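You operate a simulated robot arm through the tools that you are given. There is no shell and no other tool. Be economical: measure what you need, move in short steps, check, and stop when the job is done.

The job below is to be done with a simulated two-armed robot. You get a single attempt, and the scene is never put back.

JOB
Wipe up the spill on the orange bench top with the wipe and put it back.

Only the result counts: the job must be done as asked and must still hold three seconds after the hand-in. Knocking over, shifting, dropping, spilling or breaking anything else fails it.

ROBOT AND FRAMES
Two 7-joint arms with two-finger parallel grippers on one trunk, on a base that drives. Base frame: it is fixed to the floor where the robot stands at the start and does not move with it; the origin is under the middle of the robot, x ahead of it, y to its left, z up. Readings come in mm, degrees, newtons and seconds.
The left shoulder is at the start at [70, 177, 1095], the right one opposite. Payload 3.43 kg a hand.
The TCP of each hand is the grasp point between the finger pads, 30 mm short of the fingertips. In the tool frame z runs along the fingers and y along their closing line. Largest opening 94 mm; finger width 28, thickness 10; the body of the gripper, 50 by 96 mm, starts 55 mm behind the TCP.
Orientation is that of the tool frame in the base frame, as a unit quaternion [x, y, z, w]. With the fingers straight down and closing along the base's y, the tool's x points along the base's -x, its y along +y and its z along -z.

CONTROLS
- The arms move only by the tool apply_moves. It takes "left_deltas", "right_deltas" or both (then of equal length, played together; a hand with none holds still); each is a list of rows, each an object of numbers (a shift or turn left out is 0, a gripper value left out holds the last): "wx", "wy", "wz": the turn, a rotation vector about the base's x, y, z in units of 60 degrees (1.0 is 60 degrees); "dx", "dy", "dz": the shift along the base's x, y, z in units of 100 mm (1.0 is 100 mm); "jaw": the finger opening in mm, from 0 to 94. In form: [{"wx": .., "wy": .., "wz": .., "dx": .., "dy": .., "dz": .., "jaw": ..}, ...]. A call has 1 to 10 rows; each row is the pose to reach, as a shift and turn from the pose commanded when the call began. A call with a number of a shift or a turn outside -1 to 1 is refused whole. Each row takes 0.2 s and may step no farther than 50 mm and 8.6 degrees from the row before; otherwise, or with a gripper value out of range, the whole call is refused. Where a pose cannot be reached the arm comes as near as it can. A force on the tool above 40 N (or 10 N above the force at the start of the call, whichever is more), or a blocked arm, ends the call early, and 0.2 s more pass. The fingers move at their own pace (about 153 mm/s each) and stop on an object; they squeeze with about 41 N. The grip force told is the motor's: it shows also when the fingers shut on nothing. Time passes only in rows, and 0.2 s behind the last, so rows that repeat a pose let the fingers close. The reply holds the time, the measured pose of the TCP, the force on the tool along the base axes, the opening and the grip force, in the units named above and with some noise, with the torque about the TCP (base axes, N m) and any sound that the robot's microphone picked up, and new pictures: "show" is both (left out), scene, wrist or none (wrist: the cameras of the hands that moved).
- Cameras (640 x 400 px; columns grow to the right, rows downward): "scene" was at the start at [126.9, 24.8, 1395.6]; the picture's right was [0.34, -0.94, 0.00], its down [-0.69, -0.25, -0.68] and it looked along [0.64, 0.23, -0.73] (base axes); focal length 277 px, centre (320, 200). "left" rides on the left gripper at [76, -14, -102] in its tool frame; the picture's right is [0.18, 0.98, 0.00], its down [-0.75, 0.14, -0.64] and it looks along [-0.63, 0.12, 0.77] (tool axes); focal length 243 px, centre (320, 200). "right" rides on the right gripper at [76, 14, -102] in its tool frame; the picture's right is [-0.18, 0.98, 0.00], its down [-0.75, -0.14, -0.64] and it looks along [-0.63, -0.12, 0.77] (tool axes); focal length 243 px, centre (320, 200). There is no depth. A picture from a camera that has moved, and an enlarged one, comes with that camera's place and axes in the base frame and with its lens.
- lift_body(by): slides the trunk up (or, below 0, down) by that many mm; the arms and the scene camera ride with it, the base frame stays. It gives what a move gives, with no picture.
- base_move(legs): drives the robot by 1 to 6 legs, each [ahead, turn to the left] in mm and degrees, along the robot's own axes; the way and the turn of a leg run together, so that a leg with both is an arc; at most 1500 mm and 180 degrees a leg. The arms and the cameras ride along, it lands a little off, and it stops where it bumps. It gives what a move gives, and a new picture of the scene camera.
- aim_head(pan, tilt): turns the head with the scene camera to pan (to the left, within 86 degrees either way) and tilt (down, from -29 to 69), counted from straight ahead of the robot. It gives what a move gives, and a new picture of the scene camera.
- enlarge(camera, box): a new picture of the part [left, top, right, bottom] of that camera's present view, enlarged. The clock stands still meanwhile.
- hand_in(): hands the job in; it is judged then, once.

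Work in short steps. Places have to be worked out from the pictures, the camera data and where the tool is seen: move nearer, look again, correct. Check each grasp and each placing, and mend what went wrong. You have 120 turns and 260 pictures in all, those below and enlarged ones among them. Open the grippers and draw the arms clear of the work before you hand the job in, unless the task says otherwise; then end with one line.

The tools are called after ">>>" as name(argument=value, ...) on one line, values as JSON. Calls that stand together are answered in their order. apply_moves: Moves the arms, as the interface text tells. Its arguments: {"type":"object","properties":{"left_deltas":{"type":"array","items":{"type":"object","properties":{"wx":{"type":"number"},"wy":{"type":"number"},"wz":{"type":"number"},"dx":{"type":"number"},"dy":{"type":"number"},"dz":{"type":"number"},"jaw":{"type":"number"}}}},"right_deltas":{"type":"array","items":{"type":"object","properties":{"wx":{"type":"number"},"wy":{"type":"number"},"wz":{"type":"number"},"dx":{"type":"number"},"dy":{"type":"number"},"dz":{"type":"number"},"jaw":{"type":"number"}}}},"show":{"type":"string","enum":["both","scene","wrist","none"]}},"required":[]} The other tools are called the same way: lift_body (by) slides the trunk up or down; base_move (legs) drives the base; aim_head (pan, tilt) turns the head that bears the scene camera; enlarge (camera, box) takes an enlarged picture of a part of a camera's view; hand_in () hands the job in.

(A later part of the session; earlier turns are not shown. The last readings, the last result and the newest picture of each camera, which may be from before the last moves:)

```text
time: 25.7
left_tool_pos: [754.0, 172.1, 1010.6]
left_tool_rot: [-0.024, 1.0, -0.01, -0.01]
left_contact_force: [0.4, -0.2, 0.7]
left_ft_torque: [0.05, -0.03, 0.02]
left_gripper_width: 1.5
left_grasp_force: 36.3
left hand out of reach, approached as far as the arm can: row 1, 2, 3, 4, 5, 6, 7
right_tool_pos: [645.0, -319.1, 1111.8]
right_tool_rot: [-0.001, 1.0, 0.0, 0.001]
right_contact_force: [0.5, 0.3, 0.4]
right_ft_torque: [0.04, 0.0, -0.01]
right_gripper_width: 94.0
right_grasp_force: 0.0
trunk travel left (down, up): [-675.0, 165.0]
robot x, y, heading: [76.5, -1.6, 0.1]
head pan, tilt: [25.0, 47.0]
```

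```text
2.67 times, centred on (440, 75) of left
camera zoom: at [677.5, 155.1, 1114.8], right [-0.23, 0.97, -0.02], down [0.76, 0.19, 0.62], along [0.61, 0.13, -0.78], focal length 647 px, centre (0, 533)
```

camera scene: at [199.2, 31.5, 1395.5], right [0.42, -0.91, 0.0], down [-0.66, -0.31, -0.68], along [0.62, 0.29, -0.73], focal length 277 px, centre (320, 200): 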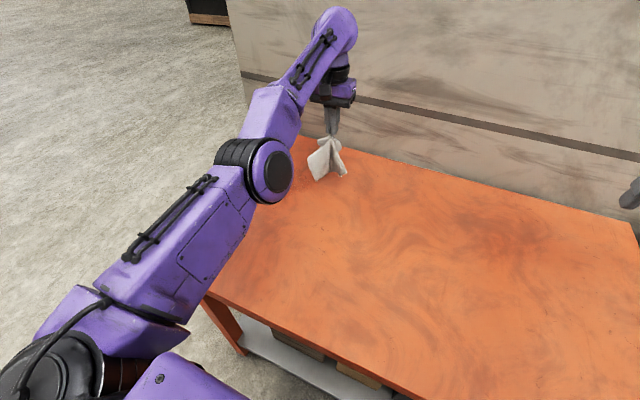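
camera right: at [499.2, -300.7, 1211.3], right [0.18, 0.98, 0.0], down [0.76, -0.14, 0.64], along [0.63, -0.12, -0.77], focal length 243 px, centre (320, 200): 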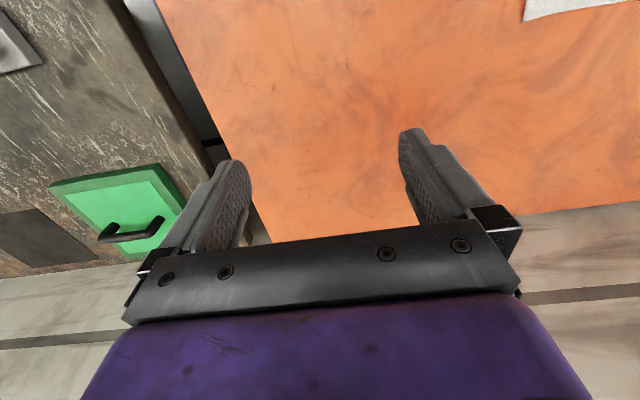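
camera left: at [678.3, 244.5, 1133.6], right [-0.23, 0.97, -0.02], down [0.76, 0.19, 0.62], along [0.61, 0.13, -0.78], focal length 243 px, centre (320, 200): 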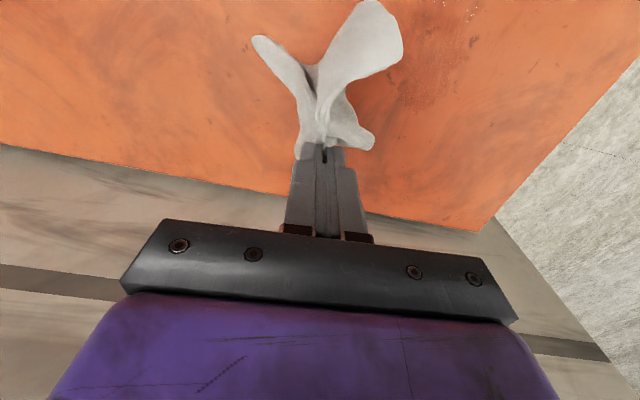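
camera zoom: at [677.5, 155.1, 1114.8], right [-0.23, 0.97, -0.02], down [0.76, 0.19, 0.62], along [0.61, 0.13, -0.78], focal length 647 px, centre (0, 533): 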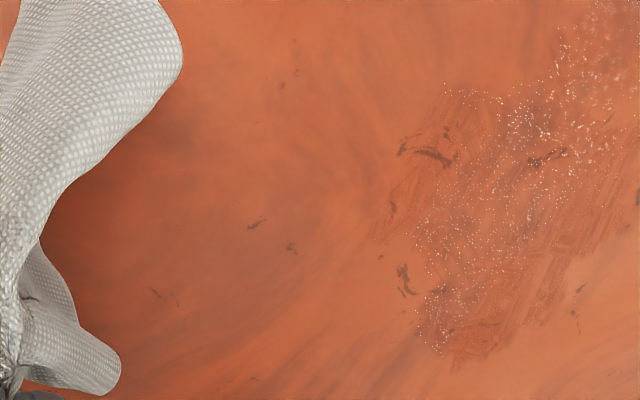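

Streaky residue remains over the whole spill area, so more passes are needed. First I have to free the arm, and I'll test a wrist tilt.

>>> apply_moves(left_deltas=[{"wy": 0.13}, {"wy": 0.26}, {"wy": 0.39}], show="none")

>>> apply_moves(left_deltas=[{"dx": -0.3}, {"dx": -0.6}, {"dx": -0.9}], show="scene")

```text
time: 26.5
left_tool_pos: [693.7, 178.8, 1001.8]
left_tool_rot: [-0.025, 0.982, -0.006, -0.185]
left_contact_force: [-0.1, -0.7, 0.0]
left_ft_torque: [0.05, 0.0, -0.02]
left_gripper_width: 1.3
left_grasp_force: 36.6
left hand out of reach, approached as far as the arm can: row 1, 2, 3
right_tool_pos: [644.9, -320.9, 1111.4]
right_tool_rot: [0.001, 1.0, 0.002, 0.001]
right_contact_force: [-0.1, -0.6, -0.3]
right_ft_torque: [0.0, 0.04, -0.01]
right_gripper_width: 93.8
right_grasp_force: 0.0
trunk travel left (down, up): [-675.0, 165.0]
robot x, y, heading: [76.7, 3.5, 0.0]
head pan, tilt: [25.0, 47.0]
```

```text
time: 27.3
left_tool_pos: [692.9, 182.0, 1001.9]
left_tool_rot: [-0.025, 0.982, -0.007, -0.186]
left_contact_force: [-0.4, 0.2, -1.0]
left_ft_torque: [-0.02, 0.01, -0.01]
left_gripper_width: 1.4
left_grasp_force: 36.2
left hand out of reach, approached as far as the arm can: row 1, 2, 3
right_tool_pos: [646.5, -316.5, 1111.8]
right_tool_rot: [0.0, 1.0, 0.0, 0.001]
right_contact_force: [0.1, -0.1, -0.2]
right_ft_torque: [-0.03, 0.01, 0.01]
right_gripper_width: 94.0
right_grasp_force: 0.0
trunk travel left (down, up): [-675.0, 165.0]
robot x, y, heading: [74.0, 1.6, -0.2]
head pan, tilt: [25.0, 47.0]
camera scene: at [199.3, 32.0, 1395.5], right [0.42, -0.91, 0.0], down [-0.66, -0.31, -0.68], along [0.62, 0.29, -0.73], focal length 277 px, centre (320, 200)
```

scene: 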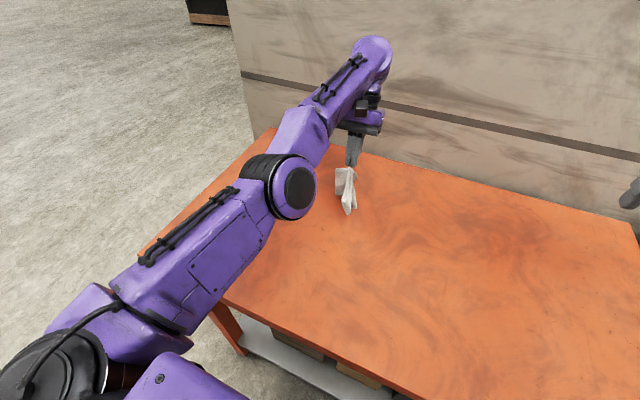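

The wrist stays locked on its reach sphere. I try a sustained inward pull with jitter, using many rows.

>>> apply_moves(left_deltas=[{"dx": -0.4, "dz": 0.2}, {"dx": -0.8, "dz": 0.4}, {"dx": -1.0, "dz": 0.7, "wy": -0.13}, {"dx": -1.0, "dz": 1.0, "wy": -0.26}, {"dx": -1.0, "dz": 1.0, "wy": -0.39}, {"dx": -1.0, "dy": 0.3, "dz": 1.0, "wy": -0.39}, {"dx": -1.0, "dy": 0.6, "dz": 1.0, "wy": -0.39}, {"dx": -1.0, "dy": 0.3, "dz": 0.8, "wy": -0.39}, {"dx": -1.0, "dy": 0.0, "dz": 0.5, "wy": -0.39}, {"dx": -1.0, "dy": 0.0, "dz": 0.5, "wy": -0.39}], show="scene")

```text
time: 29.5
left_tool_pos: [595.7, 179.3, 1048.8]
left_tool_rot: [-0.022, 1.0, -0.013, 0.018]
left_contact_force: [0.6, 0.6, -0.4]
left_ft_torque: [-0.03, 0.01, 0.02]
left_gripper_width: 1.6
left_grasp_force: 35.9
left hand out of reach, approached as far as the arm can: row 1
right_tool_pos: [645.1, -315.3, 1112.7]
right_tool_rot: [-0.001, 1.0, 0.0, 0.001]
right_contact_force: [0.2, 0.4, -0.5]
right_ft_torque: [-0.03, -0.05, 0.03]
right_gripper_width: 93.9
right_grasp_force: 0.1
trunk travel left (down, up): [-675.0, 165.0]
robot x, y, heading: [73.9, 0.7, 0.4]
head pan, tilt: [25.0, 47.0]
camera scene: at [198.6, 33.2, 1395.6], right [0.42, -0.91, 0.0], down [-0.66, -0.31, -0.68], along [0.62, 0.29, -0.73], focal length 277 px, centre (320, 200)
```

scene: 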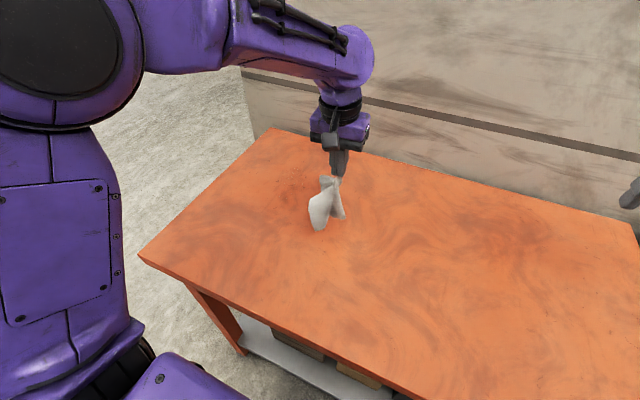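

The arm is free again. Now a close look at the residue.

>>> enlarge(camera="scene", box=[230, 130, 350, 220])

```text
4.44 times, centred on (290, 175) of scene
camera zoom: at [198.6, 33.2, 1395.6], right [0.42, -0.91, 0.0], down [-0.66, -0.31, -0.68], along [0.62, 0.29, -0.73], focal length 1232 px, centre (453, 311)
```

zoom: 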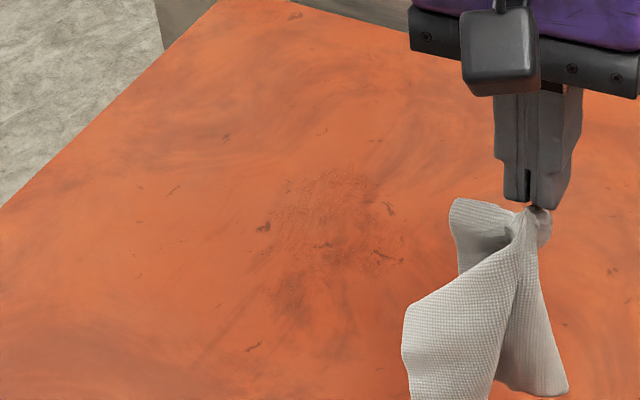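

The residue is centred at about (703, 362), ±40 mm. I come back with the fingers tilted outward 15° for extra reach.

>>> apply_moves(left_deltas=[{"dx": 0.05, "dy": 0.3, "dz": -0.1, "wy": -0.1}, {"dx": 0.1, "dy": 0.6, "dz": -0.3, "wy": -0.2}, {"dx": 0.2, "dy": 0.9, "dz": -0.5, "wy": -0.3}, {"dx": 0.3, "dy": 1.0, "dz": -0.7, "wy": -0.3}], show="none")

>>> apply_moves(left_deltas=[{"dx": 0.1, "dy": 0.3, "dz": -0.1}, {"dx": 0.2, "dy": 0.6, "dz": -0.3}, {"dx": 0.25, "dy": 0.8, "dz": -0.6}], show="both")

```text
time: 30.5
left_tool_pos: [626.5, 280.0, 979.4]
left_tool_rot: [-0.02, 0.984, -0.016, 0.175]
left_contact_force: [0.3, 0.5, -1.1]
left_ft_torque: [-0.03, 0.01, 0.01]
left_gripper_width: 1.5
left_grasp_force: 36.3
right_tool_pos: [646.8, -316.6, 1110.3]
right_tool_rot: [0.001, 1.0, 0.0, 0.0]
right_contact_force: [-0.6, -0.1, 0.1]
right_ft_torque: [0.0, 0.01, 0.02]
right_gripper_width: 94.0
right_grasp_force: 0.1
trunk travel left (down, up): [-675.0, 165.0]
robot x, y, heading: [74.4, 0.0, 0.1]
head pan, tilt: [25.0, 47.0]
```

```text
time: 31.3
left_tool_pos: [650.6, 359.4, 920.2]
left_tool_rot: [-0.02, 0.984, -0.015, 0.175]
left_contact_force: [0.3, -0.1, -0.1]
left_ft_torque: [0.02, -0.04, 0.05]
left_gripper_width: 1.3
left_grasp_force: 36.2
right_tool_pos: [646.3, -316.8, 1112.1]
right_tool_rot: [0.0, 1.0, 0.0, 0.001]
right_contact_force: [0.0, 0.2, -1.2]
right_ft_torque: [0.0, 0.01, 0.02]
right_gripper_width: 93.8
right_grasp_force: 0.0
trunk travel left (down, up): [-675.0, 165.0]
robot x, y, heading: [74.3, 2.7, -0.4]
head pan, tilt: [25.0, 47.0]
camera scene: at [199.7, 32.3, 1395.5], right [0.42, -0.91, 0.0], down [-0.66, -0.31, -0.68], along [0.62, 0.29, -0.73], focal length 277 px, centre (320, 200)
camera left: at [541.8, 343.7, 988.8], right [-0.21, 0.97, -0.1], down [0.48, 0.19, 0.86], along [0.85, 0.13, -0.51], focal length 243 px, centre (320, 200)
```

scene: 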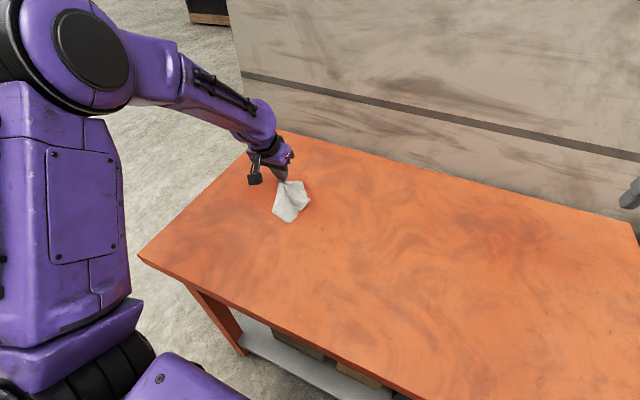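
left: 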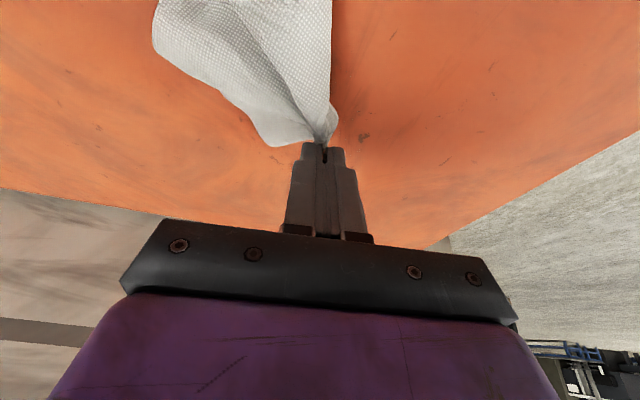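

Tilted 20° and well in reach. Now long strokes in x at several y positions, low down.

>>> apply_moves(left_deltas=[{"dx": 0.0, "dy": -0.2, "dz": -0.2}, {"dx": 0.3, "dy": -0.2, "dz": -0.32}, {"dx": 0.7, "dy": -0.2, "dz": -0.32}, {"dx": 1.0, "dy": -0.2, "dz": -0.32}, {"dx": 1.0, "dy": 0.1, "dz": -0.32}, {"dx": 0.6, "dy": 0.1, "dz": -0.32}, {"dx": 0.2, "dy": 0.1, "dz": -0.32}, {"dx": 0.2, "dy": 0.4, "dz": -0.32}, {"dx": 0.6, "dy": 0.4, "dz": -0.32}, {"dx": 1.0, "dy": 0.4, "dz": -0.32}], show="wrist")

```text
time: 33.5
left_tool_pos: [749.8, 397.2, 887.9]
left_tool_rot: [-0.021, 0.984, -0.016, 0.174]
left_contact_force: [-0.1, 0.8, 1.0]
left_ft_torque: [-0.01, 0.02, -0.02]
left_gripper_width: 1.6
left_grasp_force: 36.4
right_tool_pos: [646.9, -318.1, 1110.4]
right_tool_rot: [0.0, 1.0, 0.001, 0.0]
right_contact_force: [0.2, 0.2, 0.3]
right_ft_torque: [0.01, -0.03, -0.01]
right_gripper_width: 94.0
right_grasp_force: 0.1
trunk travel left (down, up): [-675.0, 165.0]
robot x, y, heading: [74.4, -1.5, 0.2]
head pan, tilt: [25.0, 47.0]
camera left: at [641.8, 381.6, 958.7], right [-0.21, 0.97, -0.1], down [0.48, 0.19, 0.86], along [0.85, 0.13, -0.51], focal length 243 px, centre (320, 200)
```

left: 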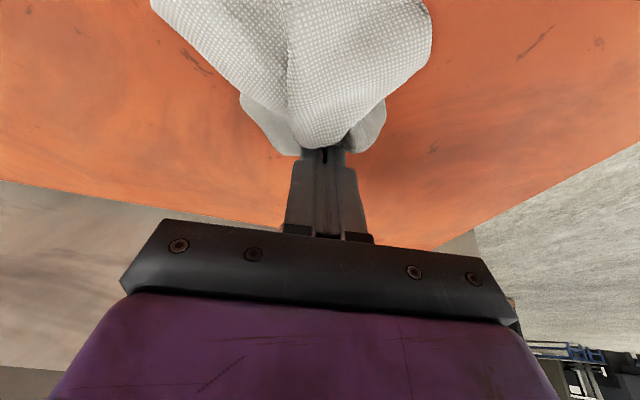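

It all reached well. Next come crosswise strokes in y, pressed slightly lower.

>>> apply_moves(left_deltas=[{"dx": 0.2, "dy": 0.1, "dz": -0.02}, {"dx": 0.2, "dy": -0.35, "dz": -0.02}, {"dx": 0.2, "dy": -0.8, "dz": -0.02}, {"dx": -0.1, "dy": -0.9, "dz": -0.02}, {"dx": -0.1, "dy": -0.45, "dz": -0.02}, {"dx": -0.1, "dy": 0.0, "dz": -0.02}, {"dx": -0.4, "dy": 0.1, "dz": -0.02}, {"dx": -0.4, "dy": -0.35, "dz": -0.02}, {"dx": -0.4, "dy": -0.8, "dz": -0.02}, {"dx": -0.8, "dy": -0.9, "dz": 0.0}], show="both")

>>> enlarge(camera="scene", box=[230, 130, 350, 220])

```text
time: 35.7
left_tool_pos: [665.0, 308.4, 890.7]
left_tool_rot: [-0.02, 0.984, -0.016, 0.176]
left_contact_force: [0.0, -0.3, -0.4]
left_ft_torque: [-0.03, -0.04, 0.02]
left_gripper_width: 1.5
left_grasp_force: 36.1
right_tool_pos: [643.1, -317.7, 1113.4]
right_tool_rot: [0.0, 1.0, 0.0, 0.002]
right_contact_force: [-0.7, -0.4, 0.0]
right_ft_torque: [0.01, -0.05, -0.02]
right_gripper_width: 94.1
right_grasp_force: 0.0
trunk travel left (down, up): [-675.0, 165.0]
robot x, y, heading: [74.3, -0.8, 0.1]
head pan, tilt: [25.0, 47.0]
camera scene: at [196.1, 32.3, 1395.7], right [0.42, -0.91, 0.0], down [-0.66, -0.31, -0.68], along [0.62, 0.29, -0.73], focal length 277 px, centre (320, 200)
camera left: at [557.1, 293.3, 960.3], right [-0.21, 0.97, -0.1], down [0.48, 0.19, 0.86], along [0.85, 0.13, -0.51], focal length 243 px, centre (320, 200)
```

scene: 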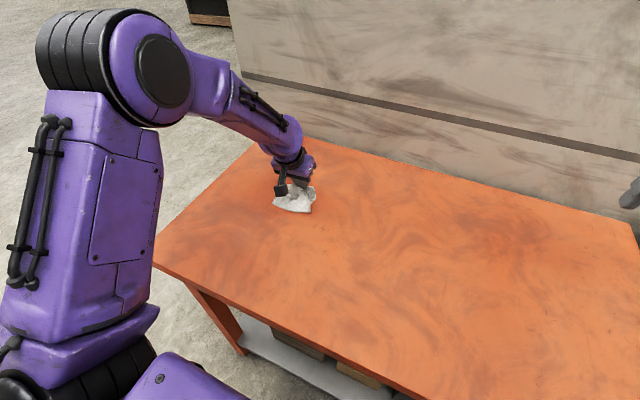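
left: 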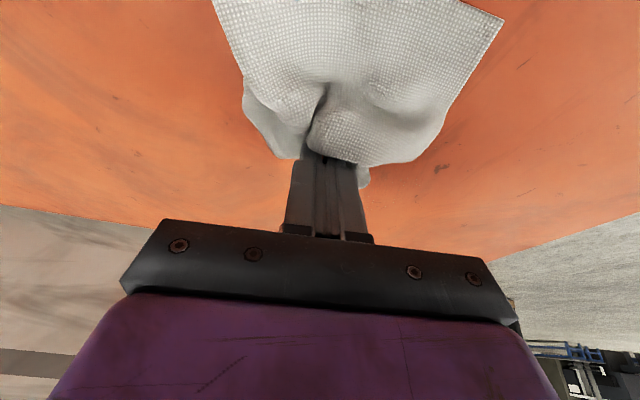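

```text
4.44 times, centred on (290, 175) of scene
camera zoom: at [196.1, 32.3, 1395.7], right [0.42, -0.91, 0.0], down [-0.66, -0.31, -0.68], along [0.62, 0.29, -0.73], focal length 1232 px, centre (453, 311)
```

zoom: 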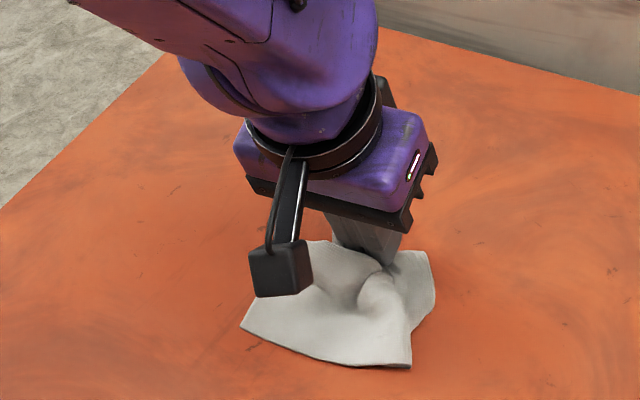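

The hand hides the area, so I move it aside to inspect.

>>> apply_moves(left_deltas=[{"dy": -0.4, "dz": 0.2}, {"dy": -0.8, "dz": 0.3}, {"dy": -1.0, "dz": 0.5}], show="none")

>>> enlarge(camera="scene", box=[240, 140, 340, 210])

>>> enlarge(camera="left", box=[340, 0, 640, 190])

```text
time: 36.5
left_tool_pos: [668.4, 210.0, 936.9]
left_tool_rot: [-0.02, 0.985, -0.015, 0.173]
left_contact_force: [-0.1, -0.4, 0.0]
left_ft_torque: [0.03, 0.02, 0.04]
left_gripper_width: 1.3
left_grasp_force: 36.0
right_tool_pos: [646.1, -317.9, 1111.5]
right_tool_rot: [0.0, 1.0, 0.0, 0.002]
right_contact_force: [-0.2, 0.5, 0.5]
right_ft_torque: [0.0, -0.01, 0.0]
right_gripper_width: 93.9
right_grasp_force: 0.1
trunk travel left (down, up): [-675.0, 165.0]
robot x, y, heading: [73.6, 5.7, 0.0]
head pan, tilt: [25.0, 47.0]
```

```text
5.71 times, centred on (290, 175) of scene
camera zoom: at [199.0, 31.0, 1395.5], right [0.42, -0.91, 0.0], down [-0.66, -0.31, -0.68], along [0.62, 0.29, -0.73], focal length 1584 px, centre (491, 343)
```

zoom: 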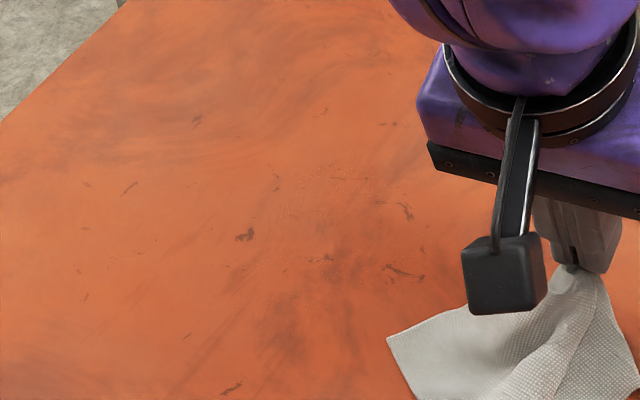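

```text
2.11 times, centred on (490, 95) of left
camera zoom: at [559.7, 194.2, 1007.6], right [-0.21, 0.97, -0.1], down [0.48, 0.19, 0.86], along [0.85, 0.13, -0.51], focal length 511 px, centre (-38, 421)
```

zoom: 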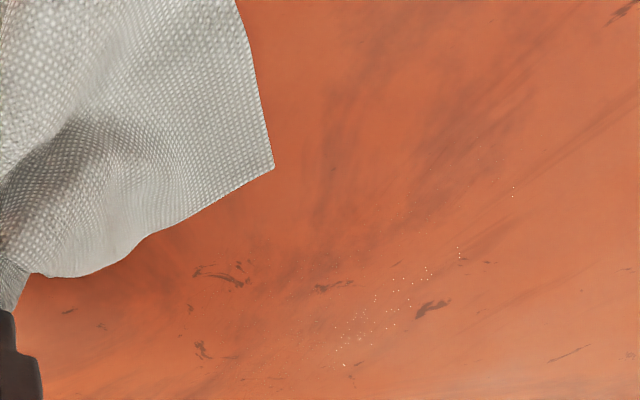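

Nearly clean, with only faint specks left. One more full round should do it.

>>> apply_moves(left_deltas=[{"dy": 0.4}, {"dy": 0.8, "dz": -0.1}, {"dx": -0.1, "dy": 1.0, "dz": -0.2}], show="none")

>>> apply_moves(left_deltas=[{"dx": 0.0, "dy": 0.15, "dz": -0.2}, {"dx": 0.4, "dy": 0.15, "dz": -0.31}, {"dx": 0.8, "dy": 0.15, "dz": -0.31}, {"dx": 1.0, "dy": 0.4, "dz": -0.31}, {"dx": 0.6, "dy": 0.4, "dz": -0.31}, {"dx": 0.2, "dy": 0.4, "dz": -0.31}, {"dx": 0.1, "dy": 0.65, "dz": -0.31}, {"dx": 0.5, "dy": 0.65, "dz": -0.31}, {"dx": 0.9, "dy": 0.65, "dz": -0.31}, {"dx": 1.0, "dy": 0.9, "dz": -0.31}], show="none")

>>> apply_moves(left_deltas=[{"dx": 0.3}, {"dx": 0.35, "dy": -0.4}, {"dx": 0.35, "dy": -0.8}, {"dx": 0.1, "dy": -0.9}, {"dx": 0.1, "dy": -0.5}, {"dx": 0.1, "dy": -0.1}, {"dx": -0.15, "dy": 0.0}, {"dx": -0.15, "dy": -0.45}, {"dx": -0.15, "dy": -0.9}, {"dx": -0.5, "dy": -0.9}], show="none")

>>> apply_moves(left_deltas=[{"dy": 0.4}, {"dy": 0.8}, {"dx": -0.3, "dy": 0.8}, {"dx": -0.3, "dy": 0.4}, {"dx": -0.3, "dy": 0.0, "dz": 0.1}, {"dx": -0.3, "dy": -0.4, "dz": 0.3}, {"dx": -0.3, "dy": -0.8, "dz": 0.5}, {"dx": -0.3, "dy": -1.0, "dz": 0.5}], show="both")

```text
time: 37.3
left_tool_pos: [659.5, 312.0, 917.6]
left_tool_rot: [-0.02, 0.984, -0.015, 0.175]
left_contact_force: [-0.7, -0.5, 1.0]
left_ft_torque: [0.01, 0.0, 0.01]
left_gripper_width: 1.6
left_grasp_force: 36.3
right_tool_pos: [645.4, -317.5, 1112.6]
right_tool_rot: [0.0, 1.0, 0.0, 0.001]
right_contact_force: [-0.1, -1.0, -0.1]
right_ft_torque: [0.01, 0.02, 0.02]
right_gripper_width: 94.0
right_grasp_force: 0.1
trunk travel left (down, up): [-675.0, 165.0]
robot x, y, heading: [74.1, 1.4, 0.1]
head pan, tilt: [25.0, 47.0]
```

```text
time: 39.5
left_tool_pos: [761.0, 401.0, 885.3]
left_tool_rot: [-0.021, 0.984, -0.017, 0.175]
left_contact_force: [-0.2, 0.1, 2.6]
left_ft_torque: [-0.06, -0.04, 0.0]
left_gripper_width: 1.7
left_grasp_force: 36.4
right_tool_pos: [645.7, -317.1, 1112.6]
right_tool_rot: [0.0, 1.0, -0.001, 0.001]
right_contact_force: [0.5, 0.9, 0.8]
right_ft_torque: [-0.02, 0.01, 0.02]
right_gripper_width: 94.2
right_grasp_force: 0.1
trunk travel left (down, up): [-675.0, 165.0]
robot x, y, heading: [76.9, -1.9, -0.2]
head pan, tilt: [25.0, 47.0]
```

```text
time: 41.7
left_tool_pos: [707.6, 309.0, 887.2]
left_tool_rot: [-0.022, 0.984, -0.015, 0.175]
left_contact_force: [0.1, 0.6, -0.1]
left_ft_torque: [-0.04, -0.04, 0.06]
left_gripper_width: 1.6
left_grasp_force: 36.6
right_tool_pos: [644.2, -316.3, 1112.9]
right_tool_rot: [-0.001, 1.0, 0.0, 0.002]
right_contact_force: [-0.6, -0.2, 0.7]
right_ft_torque: [0.02, -0.02, -0.05]
right_gripper_width: 94.0
right_grasp_force: 0.1
trunk travel left (down, up): [-675.0, 165.0]
robot x, y, heading: [76.3, 0.1, -0.1]
head pan, tilt: [25.0, 47.0]
```

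```text
time: 43.5
left_tool_pos: [678.3, 208.8, 935.3]
left_tool_rot: [-0.02, 0.984, -0.015, 0.174]
left_contact_force: [0.2, -1.0, 0.0]
left_ft_torque: [0.03, 0.03, 0.05]
left_gripper_width: 1.7
left_grasp_force: 36.9
right_tool_pos: [646.3, -318.8, 1110.8]
right_tool_rot: [0.0, 1.0, 0.0, 0.001]
right_contact_force: [0.7, -0.2, 0.3]
right_ft_torque: [-0.01, -0.01, -0.02]
right_gripper_width: 94.0
right_grasp_force: 0.1
trunk travel left (down, up): [-675.0, 165.0]
robot x, y, heading: [76.1, 0.7, -0.2]
head pan, tilt: [25.0, 47.0]
camera scene: at [199.6, 31.2, 1395.5], right [0.42, -0.91, 0.0], down [-0.66, -0.31, -0.68], along [0.62, 0.29, -0.73], focal length 277 px, centre (320, 200)
camera left: at [569.0, 193.2, 1005.8], right [-0.21, 0.97, -0.1], down [0.48, 0.19, 0.86], along [0.85, 0.13, -0.51], focal length 243 px, centre (320, 200)
```

scene: 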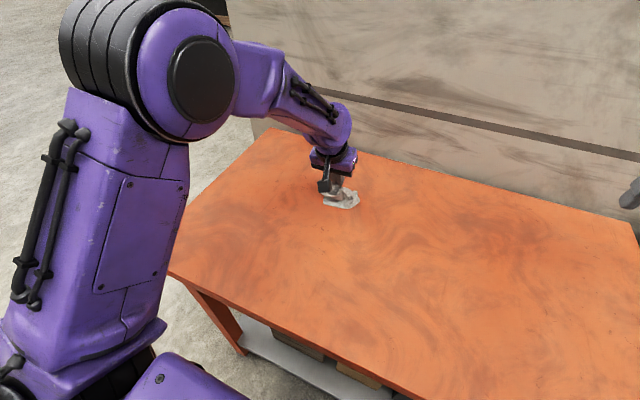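
left: 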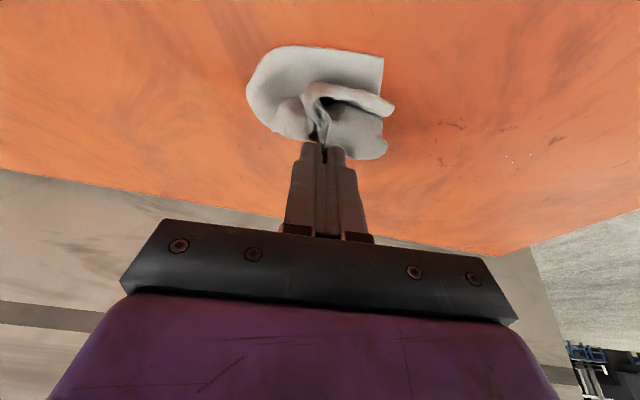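

>>> enlarge(camera="scene", box=[240, 140, 340, 210])

>>> enlarge(camera="left", box=[380, 60, 640, 230])

```text
5.71 times, centred on (290, 175) of scene
camera zoom: at [199.6, 31.2, 1395.5], right [0.42, -0.91, 0.0], down [-0.66, -0.31, -0.68], along [0.62, 0.29, -0.73], focal length 1584 px, centre (491, 343)
```

zoom: 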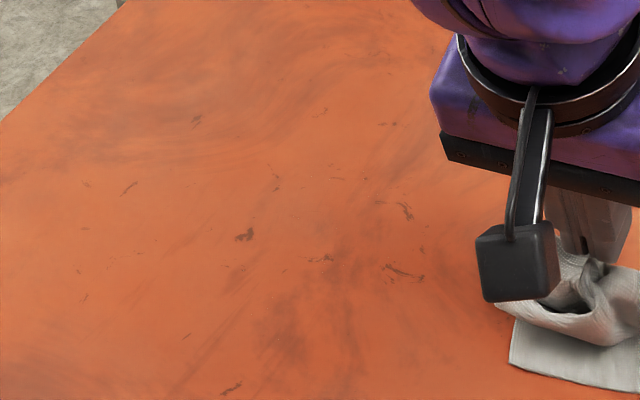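

```text
2.35 times, centred on (510, 145) of left
camera zoom: at [569.0, 193.2, 1005.8], right [-0.21, 0.97, -0.1], down [0.48, 0.19, 0.86], along [0.85, 0.13, -0.51], focal length 571 px, centre (-127, 329)
```

zoom: 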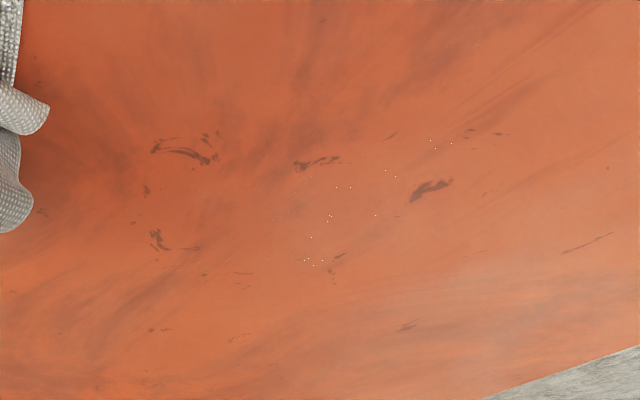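

Only tiny specks remain, along (653, 372) to (710, 385). I do a focused extra round there.

>>> apply_moves(left_deltas=[{"dx": -0.1, "dy": 0.4}, {"dx": -0.2, "dy": 0.8, "dz": -0.1}, {"dx": -0.4, "dy": 1.0, "dz": -0.3}], show="none")

>>> apply_moves(left_deltas=[{"dx": 0.0, "dy": 0.4, "dz": -0.1}, {"dx": 0.0, "dy": 0.7, "dz": -0.19}, {"dx": 0.4, "dy": 0.7, "dz": -0.19}, {"dx": 0.8, "dy": 0.7, "dz": -0.19}, {"dx": 1.0, "dy": 0.9, "dz": -0.19}, {"dx": 0.6, "dy": 0.9, "dz": -0.19}, {"dx": 0.2, "dy": 0.9, "dz": -0.19}, {"dx": -0.1, "dy": 0.9, "dz": -0.19}, {"dx": -0.1, "dy": 0.5, "dz": -0.19}, {"dx": 0.3, "dy": 0.5, "dz": -0.19}], show="none")

>>> apply_moves(left_deltas=[{"dx": 0.4}, {"dx": 0.8, "dy": 0.1}, {"dx": 0.8, "dy": 0.5}, {"dx": 0.5, "dy": 0.6}, {"dx": 0.5, "dy": 0.2}, {"dx": 0.5, "dy": -0.2}, {"dx": 0.2, "dy": -0.2}, {"dx": 0.2, "dy": 0.25}, {"dx": 0.2, "dy": 0.6}, {"dx": -0.1, "dy": 0.6}], show="none")

>>> apply_moves(left_deltas=[{"dx": 0.0, "dy": -0.4}, {"dx": 0.0, "dy": -0.8}, {"dx": -0.1, "dy": -1.0, "dz": 0.3}], show="none")

>>> apply_moves(left_deltas=[{"dx": 0.0, "dy": -0.4, "dz": 0.1}, {"dx": 0.0, "dy": -0.8, "dz": 0.2}, {"dx": 0.0, "dy": -1.0, "dz": 0.3}], show="both")

>>> enlarge(camera="scene", box=[240, 140, 340, 210])

>>> enlarge(camera="left", box=[380, 0, 640, 200])

```text
time: 44.3
left_tool_pos: [640.0, 309.1, 908.0]
left_tool_rot: [-0.02, 0.984, -0.016, 0.175]
left_contact_force: [-0.3, 0.0, 0.7]
left_ft_torque: [0.03, -0.01, 0.02]
left_gripper_width: 1.8
left_grasp_force: 36.7
right_tool_pos: [645.1, -317.0, 1111.0]
right_tool_rot: [0.001, 1.0, 0.0, 0.001]
right_contact_force: [-0.6, -0.8, 0.4]
right_ft_torque: [-0.01, 0.0, 0.01]
right_gripper_width: 94.1
right_grasp_force: 0.0
trunk travel left (down, up): [-675.0, 165.0]
robot x, y, heading: [73.7, 3.5, 0.1]
head pan, tilt: [25.0, 47.0]
```

```text
time: 46.5
left_tool_pos: [670.5, 363.6, 886.0]
left_tool_rot: [-0.02, 0.984, -0.017, 0.173]
left_contact_force: [0.5, -0.3, 0.3]
left_ft_torque: [-0.05, 0.05, -0.01]
left_gripper_width: 1.5
left_grasp_force: 36.8
right_tool_pos: [647.0, -316.5, 1111.2]
right_tool_rot: [0.0, 1.0, 0.0, 0.0]
right_contact_force: [0.6, -0.4, 0.2]
right_ft_torque: [-0.03, 0.01, -0.03]
right_gripper_width: 94.0
right_grasp_force: 0.1
trunk travel left (down, up): [-675.0, 165.0]
robot x, y, heading: [75.7, 4.0, -0.1]
head pan, tilt: [25.0, 47.0]
```

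```text
time: 48.7
left_tool_pos: [658.1, 419.1, 890.5]
left_tool_rot: [-0.02, 0.984, -0.015, 0.176]
left_contact_force: [-1.2, -1.5, -0.9]
left_ft_torque: [0.0, -0.03, 0.02]
left_gripper_width: 1.6
left_grasp_force: 36.4
right_tool_pos: [644.5, -319.0, 1112.9]
right_tool_rot: [0.001, 1.0, 0.0, 0.002]
right_contact_force: [-0.7, 0.5, 0.1]
right_ft_torque: [0.01, -0.02, 0.01]
right_gripper_width: 94.2
right_grasp_force: 0.1
trunk travel left (down, up): [-675.0, 165.0]
robot x, y, heading: [73.0, 1.4, 0.0]
head pan, tilt: [25.0, 47.0]
```

```text
time: 49.5
left_tool_pos: [646.4, 320.1, 920.1]
left_tool_rot: [-0.021, 0.984, -0.015, 0.175]
left_contact_force: [-0.2, 0.4, 0.0]
left_ft_torque: [-0.02, 0.0, 0.04]
left_gripper_width: 1.7
left_grasp_force: 36.2
right_tool_pos: [643.5, -318.7, 1112.9]
right_tool_rot: [0.0, 1.0, 0.0, 0.002]
right_contact_force: [-0.4, 0.5, -0.1]
right_ft_torque: [0.01, -0.02, -0.02]
right_gripper_width: 94.0
right_grasp_force: 0.1
trunk travel left (down, up): [-675.0, 165.0]
robot x, y, heading: [74.1, 0.6, -0.2]
head pan, tilt: [25.0, 47.0]
```

```text
time: 50.3
left_tool_pos: [648.6, 220.1, 947.6]
left_tool_rot: [-0.02, 0.984, -0.015, 0.174]
left_contact_force: [0.6, -0.3, -0.8]
left_ft_torque: [0.0, 0.01, 0.02]
left_gripper_width: 1.3
left_grasp_force: 36.4
right_tool_pos: [645.1, -317.1, 1112.4]
right_tool_rot: [0.0, 1.0, 0.0, 0.001]
right_contact_force: [-0.1, -0.4, -0.2]
right_ft_torque: [0.02, -0.01, 0.01]
right_gripper_width: 93.8
right_grasp_force: 0.0
trunk travel left (down, up): [-675.0, 165.0]
robot x, y, heading: [78.1, 1.6, -0.2]
head pan, tilt: [25.0, 47.0]
camera scene: at [199.2, 31.4, 1395.5], right [0.42, -0.91, 0.0], down [-0.66, -0.31, -0.68], along [0.62, 0.29, -0.73], focal length 277 px, centre (320, 200)
camera left: at [540.1, 204.6, 1018.0], right [-0.21, 0.97, -0.1], down [0.48, 0.19, 0.86], along [0.85, 0.13, -0.51], focal length 243 px, centre (320, 200)
```

scene: 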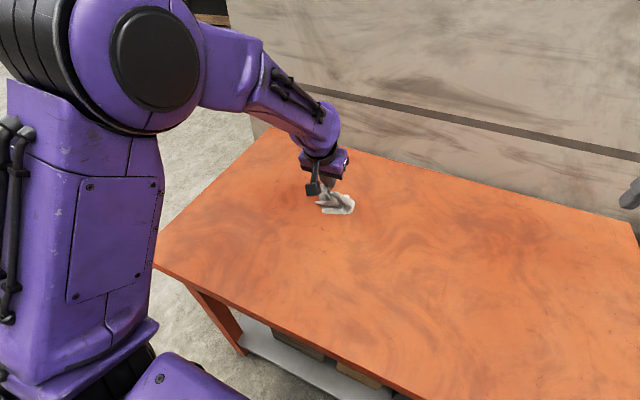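
left: 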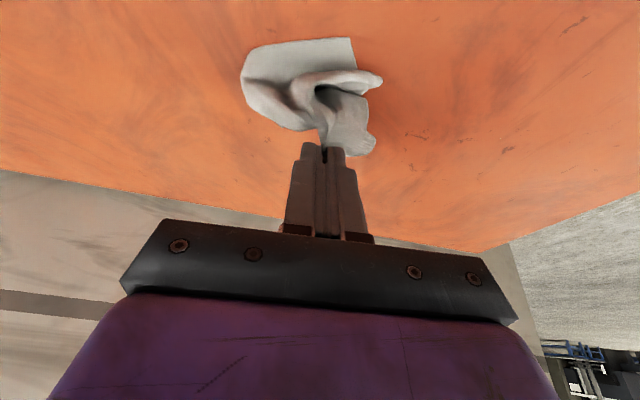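

```text
5.71 times, centred on (290, 175) of scene
camera zoom: at [199.2, 31.4, 1395.5], right [0.42, -0.91, 0.0], down [-0.66, -0.31, -0.68], along [0.62, 0.29, -0.73], focal length 1584 px, centre (491, 343)
```

zoom: 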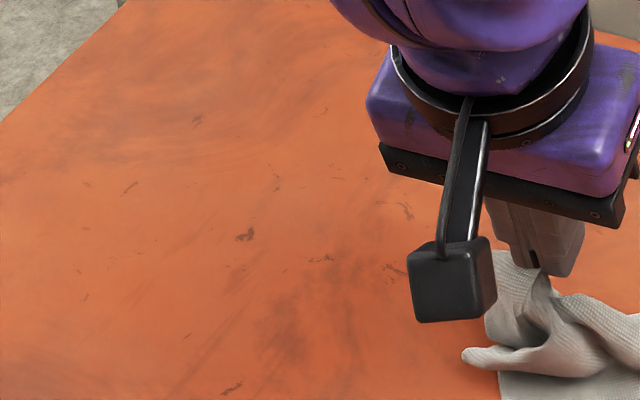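

```text
2.00 times, centred on (510, 100) of left
camera zoom: at [540.1, 204.6, 1018.0], right [-0.21, 0.97, -0.1], down [0.48, 0.19, 0.86], along [0.85, 0.13, -0.51], focal length 485 px, centre (-60, 400)
```

zoom: 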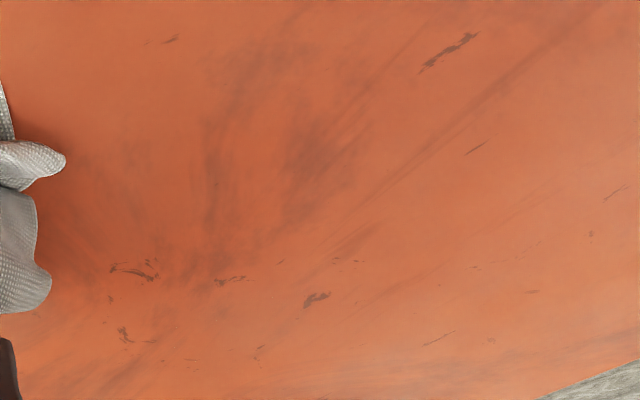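

The spill is gone. Now I raise and untilt the hand, drive back 75 mm, and return the wipe to (482, 12).

>>> apply_moves(left_deltas=[{"dz": 0.2, "wy": 0.12}, {"dz": 0.4, "dx": -0.1, "wy": 0.24}, {"dz": 0.4, "dx": -0.2, "wy": 0.33}], show="none")

>>> base_move(legs=[[-75, 0]])

>>> apply_moves(left_deltas=[{"dx": -0.1, "dy": -0.4}, {"dx": -0.2, "dy": -0.8}, {"dx": -0.3, "dy": -1.0}], show="both")

```text
time: 51.1
left_tool_pos: [629.8, 221.3, 987.6]
left_tool_rot: [-0.023, 1.0, -0.011, 0.002]
left_contact_force: [-0.1, -0.5, -0.7]
left_ft_torque: [0.03, 0.0, 0.02]
left_gripper_width: 1.7
left_grasp_force: 36.5
right_tool_pos: [646.7, -318.6, 1112.1]
right_tool_rot: [0.0, 1.0, -0.001, -0.001]
right_contact_force: [0.0, 0.6, 0.7]
right_ft_torque: [0.04, 0.01, -0.01]
right_gripper_width: 94.0
right_grasp_force: 0.0
trunk travel left (down, up): [-675.0, 165.0]
robot x, y, heading: [73.6, -1.1, -0.0]
head pan, tilt: [25.0, 47.0]
```

```text
time: 52.2
left_tool_pos: [554.9, 219.9, 988.0]
left_tool_rot: [-0.022, 1.0, -0.012, 0.002]
left_contact_force: [-0.1, 0.2, 0.2]
left_ft_torque: [-0.01, -0.02, 0.02]
left_gripper_width: 1.6
left_grasp_force: 35.7
right_tool_pos: [573.4, -317.6, 1111.4]
right_tool_rot: [0.0, 1.0, 0.0, 0.001]
right_contact_force: [0.3, -0.7, 0.0]
right_ft_torque: [-0.05, -0.02, 0.01]
right_gripper_width: 94.0
right_grasp_force: 0.1
trunk travel left (down, up): [-675.0, 165.0]
robot x, y, heading: [-1.9, -0.1, 0.2]
head pan, tilt: [25.0, 47.0]
camera scene: at [126.4, 31.5, 1395.4], right [0.42, -0.91, 0.0], down [-0.66, -0.31, -0.68], along [0.62, 0.29, -0.73], focal length 277 px, centre (320, 200)
```

scene: 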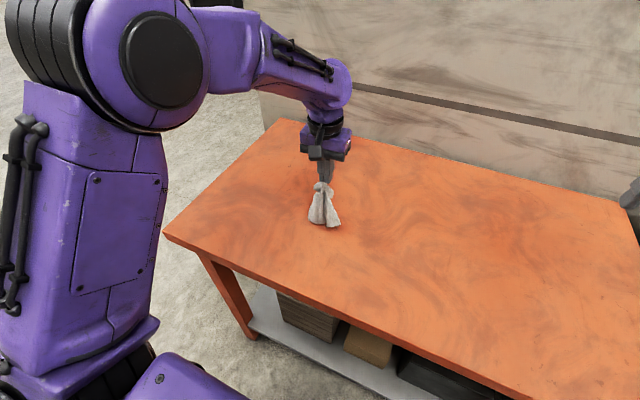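

```text
time: 53.0
left_tool_pos: [523.4, 119.5, 989.6]
left_tool_rot: [-0.023, 1.0, -0.012, 0.003]
left_contact_force: [0.4, -0.5, 0.0]
left_ft_torque: [0.02, 0.02, 0.02]
left_gripper_width: 1.6
left_grasp_force: 36.3
right_tool_pos: [571.9, -317.4, 1111.8]
right_tool_rot: [0.0, 1.0, 0.0, 0.001]
right_contact_force: [-0.7, 0.2, -0.5]
right_ft_torque: [-0.01, -0.01, 0.02]
right_gripper_width: 94.1
right_grasp_force: 0.0
trunk travel left (down, up): [-675.0, 165.0]
robot x, y, heading: [5.1, -1.9, 0.1]
head pan, tilt: [25.0, 47.0]
camera scene: at [124.9, 31.4, 1395.6], right [0.42, -0.91, 0.0], down [-0.66, -0.31, -0.68], along [0.62, 0.29, -0.73], focal length 277 px, centre (320, 200)
camera left: at [446.1, 104.9, 1090.4], right [-0.23, 0.97, -0.02], down [0.74, 0.19, 0.64], along [0.63, 0.13, -0.77], focal length 243 px, centre (320, 200)
```

scene: 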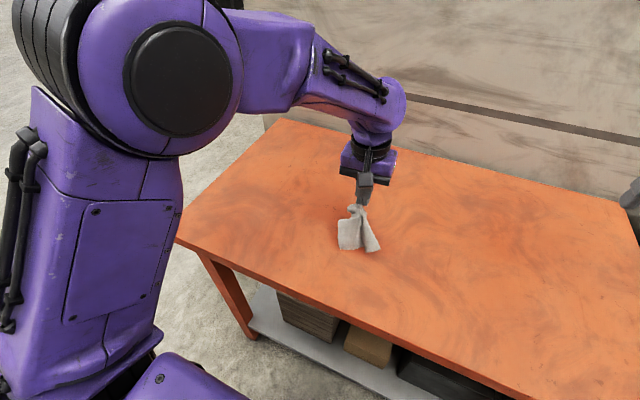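
left: 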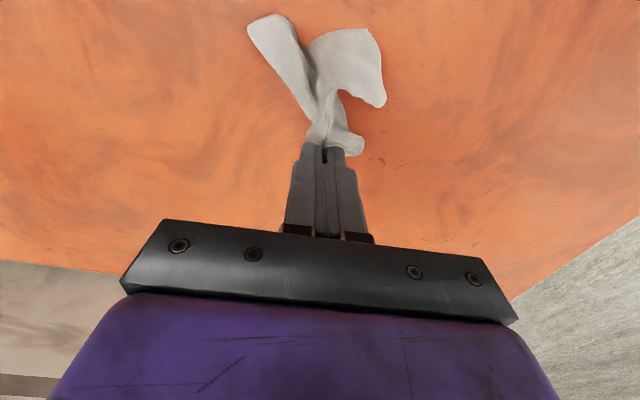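

Moving over the original place and lowering.

>>> apply_moves(left_deltas=[{"dx": -0.1, "dy": -0.4}, {"dx": -0.2, "dy": -0.8}, {"dx": -0.25, "dy": -1.0, "dz": -0.2}, {"dx": -0.25, "dy": -1.0, "dz": -0.5}, {"dx": -0.25, "dy": -1.0, "dz": -0.8}, {"dx": -0.25, "dy": -1.0, "dz": -1.0}], show="both")

```text
time: 54.4
left_tool_pos: [502.8, 20.5, 890.7]
left_tool_rot: [-0.028, 0.999, -0.019, 0.004]
left_contact_force: [0.0, -0.1, 1.5]
left_ft_torque: [-0.04, -0.01, 0.01]
left_gripper_width: 1.6
left_grasp_force: 36.4
right_tool_pos: [572.7, -318.0, 1111.9]
right_tool_rot: [-0.001, 1.0, 0.0, 0.0]
right_contact_force: [0.4, -0.4, -0.1]
right_ft_torque: [0.01, 0.02, -0.01]
right_gripper_width: 94.1
right_grasp_force: 0.1
trunk travel left (down, up): [-675.0, 165.0]
robot x, y, heading: [4.2, -2.4, -0.2]
head pan, tilt: [25.0, 47.0]
camera scene: at [126.1, 31.3, 1395.5], right [0.42, -0.91, 0.0], down [-0.66, -0.31, -0.68], along [0.62, 0.29, -0.73], focal length 277 px, centre (320, 200)
camera left: at [424.0, 6.1, 993.3], right [-0.24, 0.97, -0.04], down [0.74, 0.21, 0.64], along [0.63, 0.12, -0.77], focal length 243 px, centre (320, 200)
```

scene: 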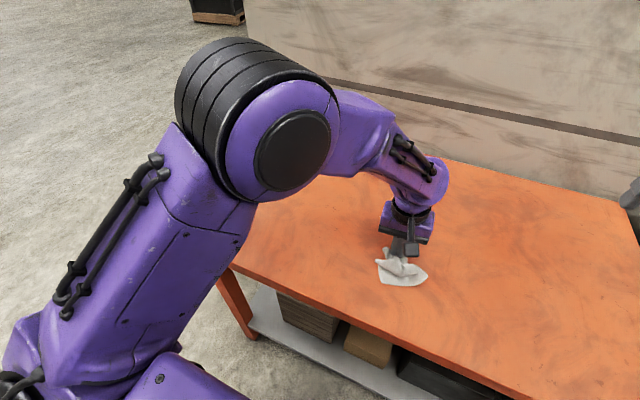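
left: 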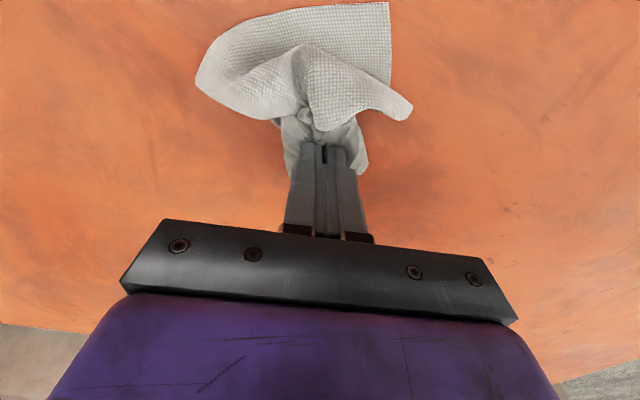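

It is over its place. I lower a touch, open and lift straight up.

>>> apply_moves(left_deltas=[{"dz": -0.04}, {"dz": -0.04, "jaw": 40}, {"dz": -0.04, "jaw": 50}, {"dz": 0.1, "jaw": 60}, {"dz": 0.5}, {"dz": 0.95}], show="both")

```text
time: 55.8
left_tool_pos: [501.3, 21.4, 986.2]
left_tool_rot: [-0.022, 1.0, -0.012, 0.003]
left_contact_force: [-0.3, -0.6, -0.1]
left_ft_torque: [-0.03, 0.0, 0.0]
left_gripper_width: 59.8
left_grasp_force: 0.1
right_tool_pos: [572.3, -316.3, 1112.1]
right_tool_rot: [0.0, 1.0, 0.0, 0.001]
right_contact_force: [-0.8, 0.1, 0.3]
right_ft_torque: [0.01, 0.0, -0.01]
right_gripper_width: 94.1
right_grasp_force: 0.1
trunk travel left (down, up): [-675.0, 165.0]
robot x, y, heading: [2.7, 1.3, -0.1]
head pan, tilt: [25.0, 47.0]
camera scene: at [125.1, 32.0, 1395.5], right [0.42, -0.91, 0.0], down [-0.66, -0.31, -0.68], along [0.62, 0.29, -0.73], focal length 277 px, centre (320, 200)
camera left: at [423.9, 5.0, 1087.5], right [-0.23, 0.97, -0.02], down [0.74, 0.19, 0.64], along [0.63, 0.13, -0.77], focal length 243 px, centre (320, 200)
```

scene: 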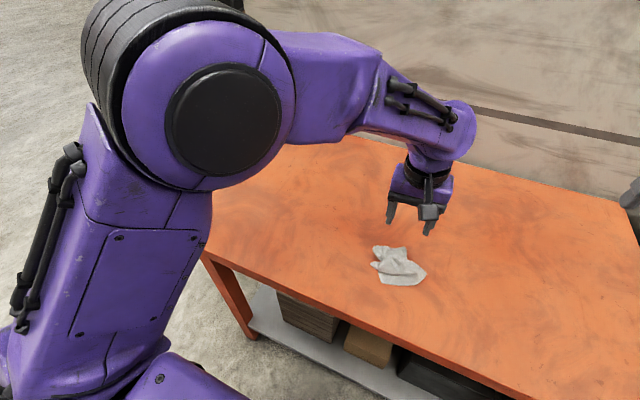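
left: 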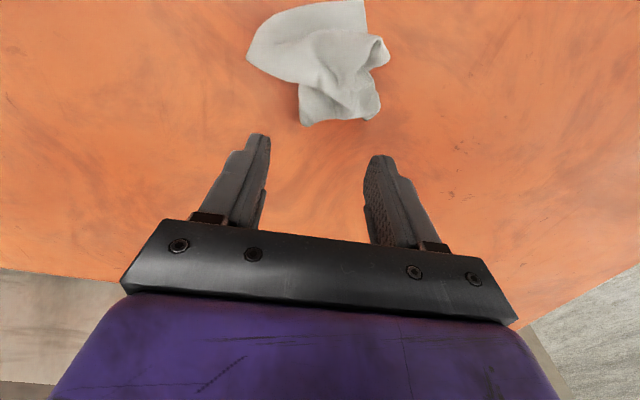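

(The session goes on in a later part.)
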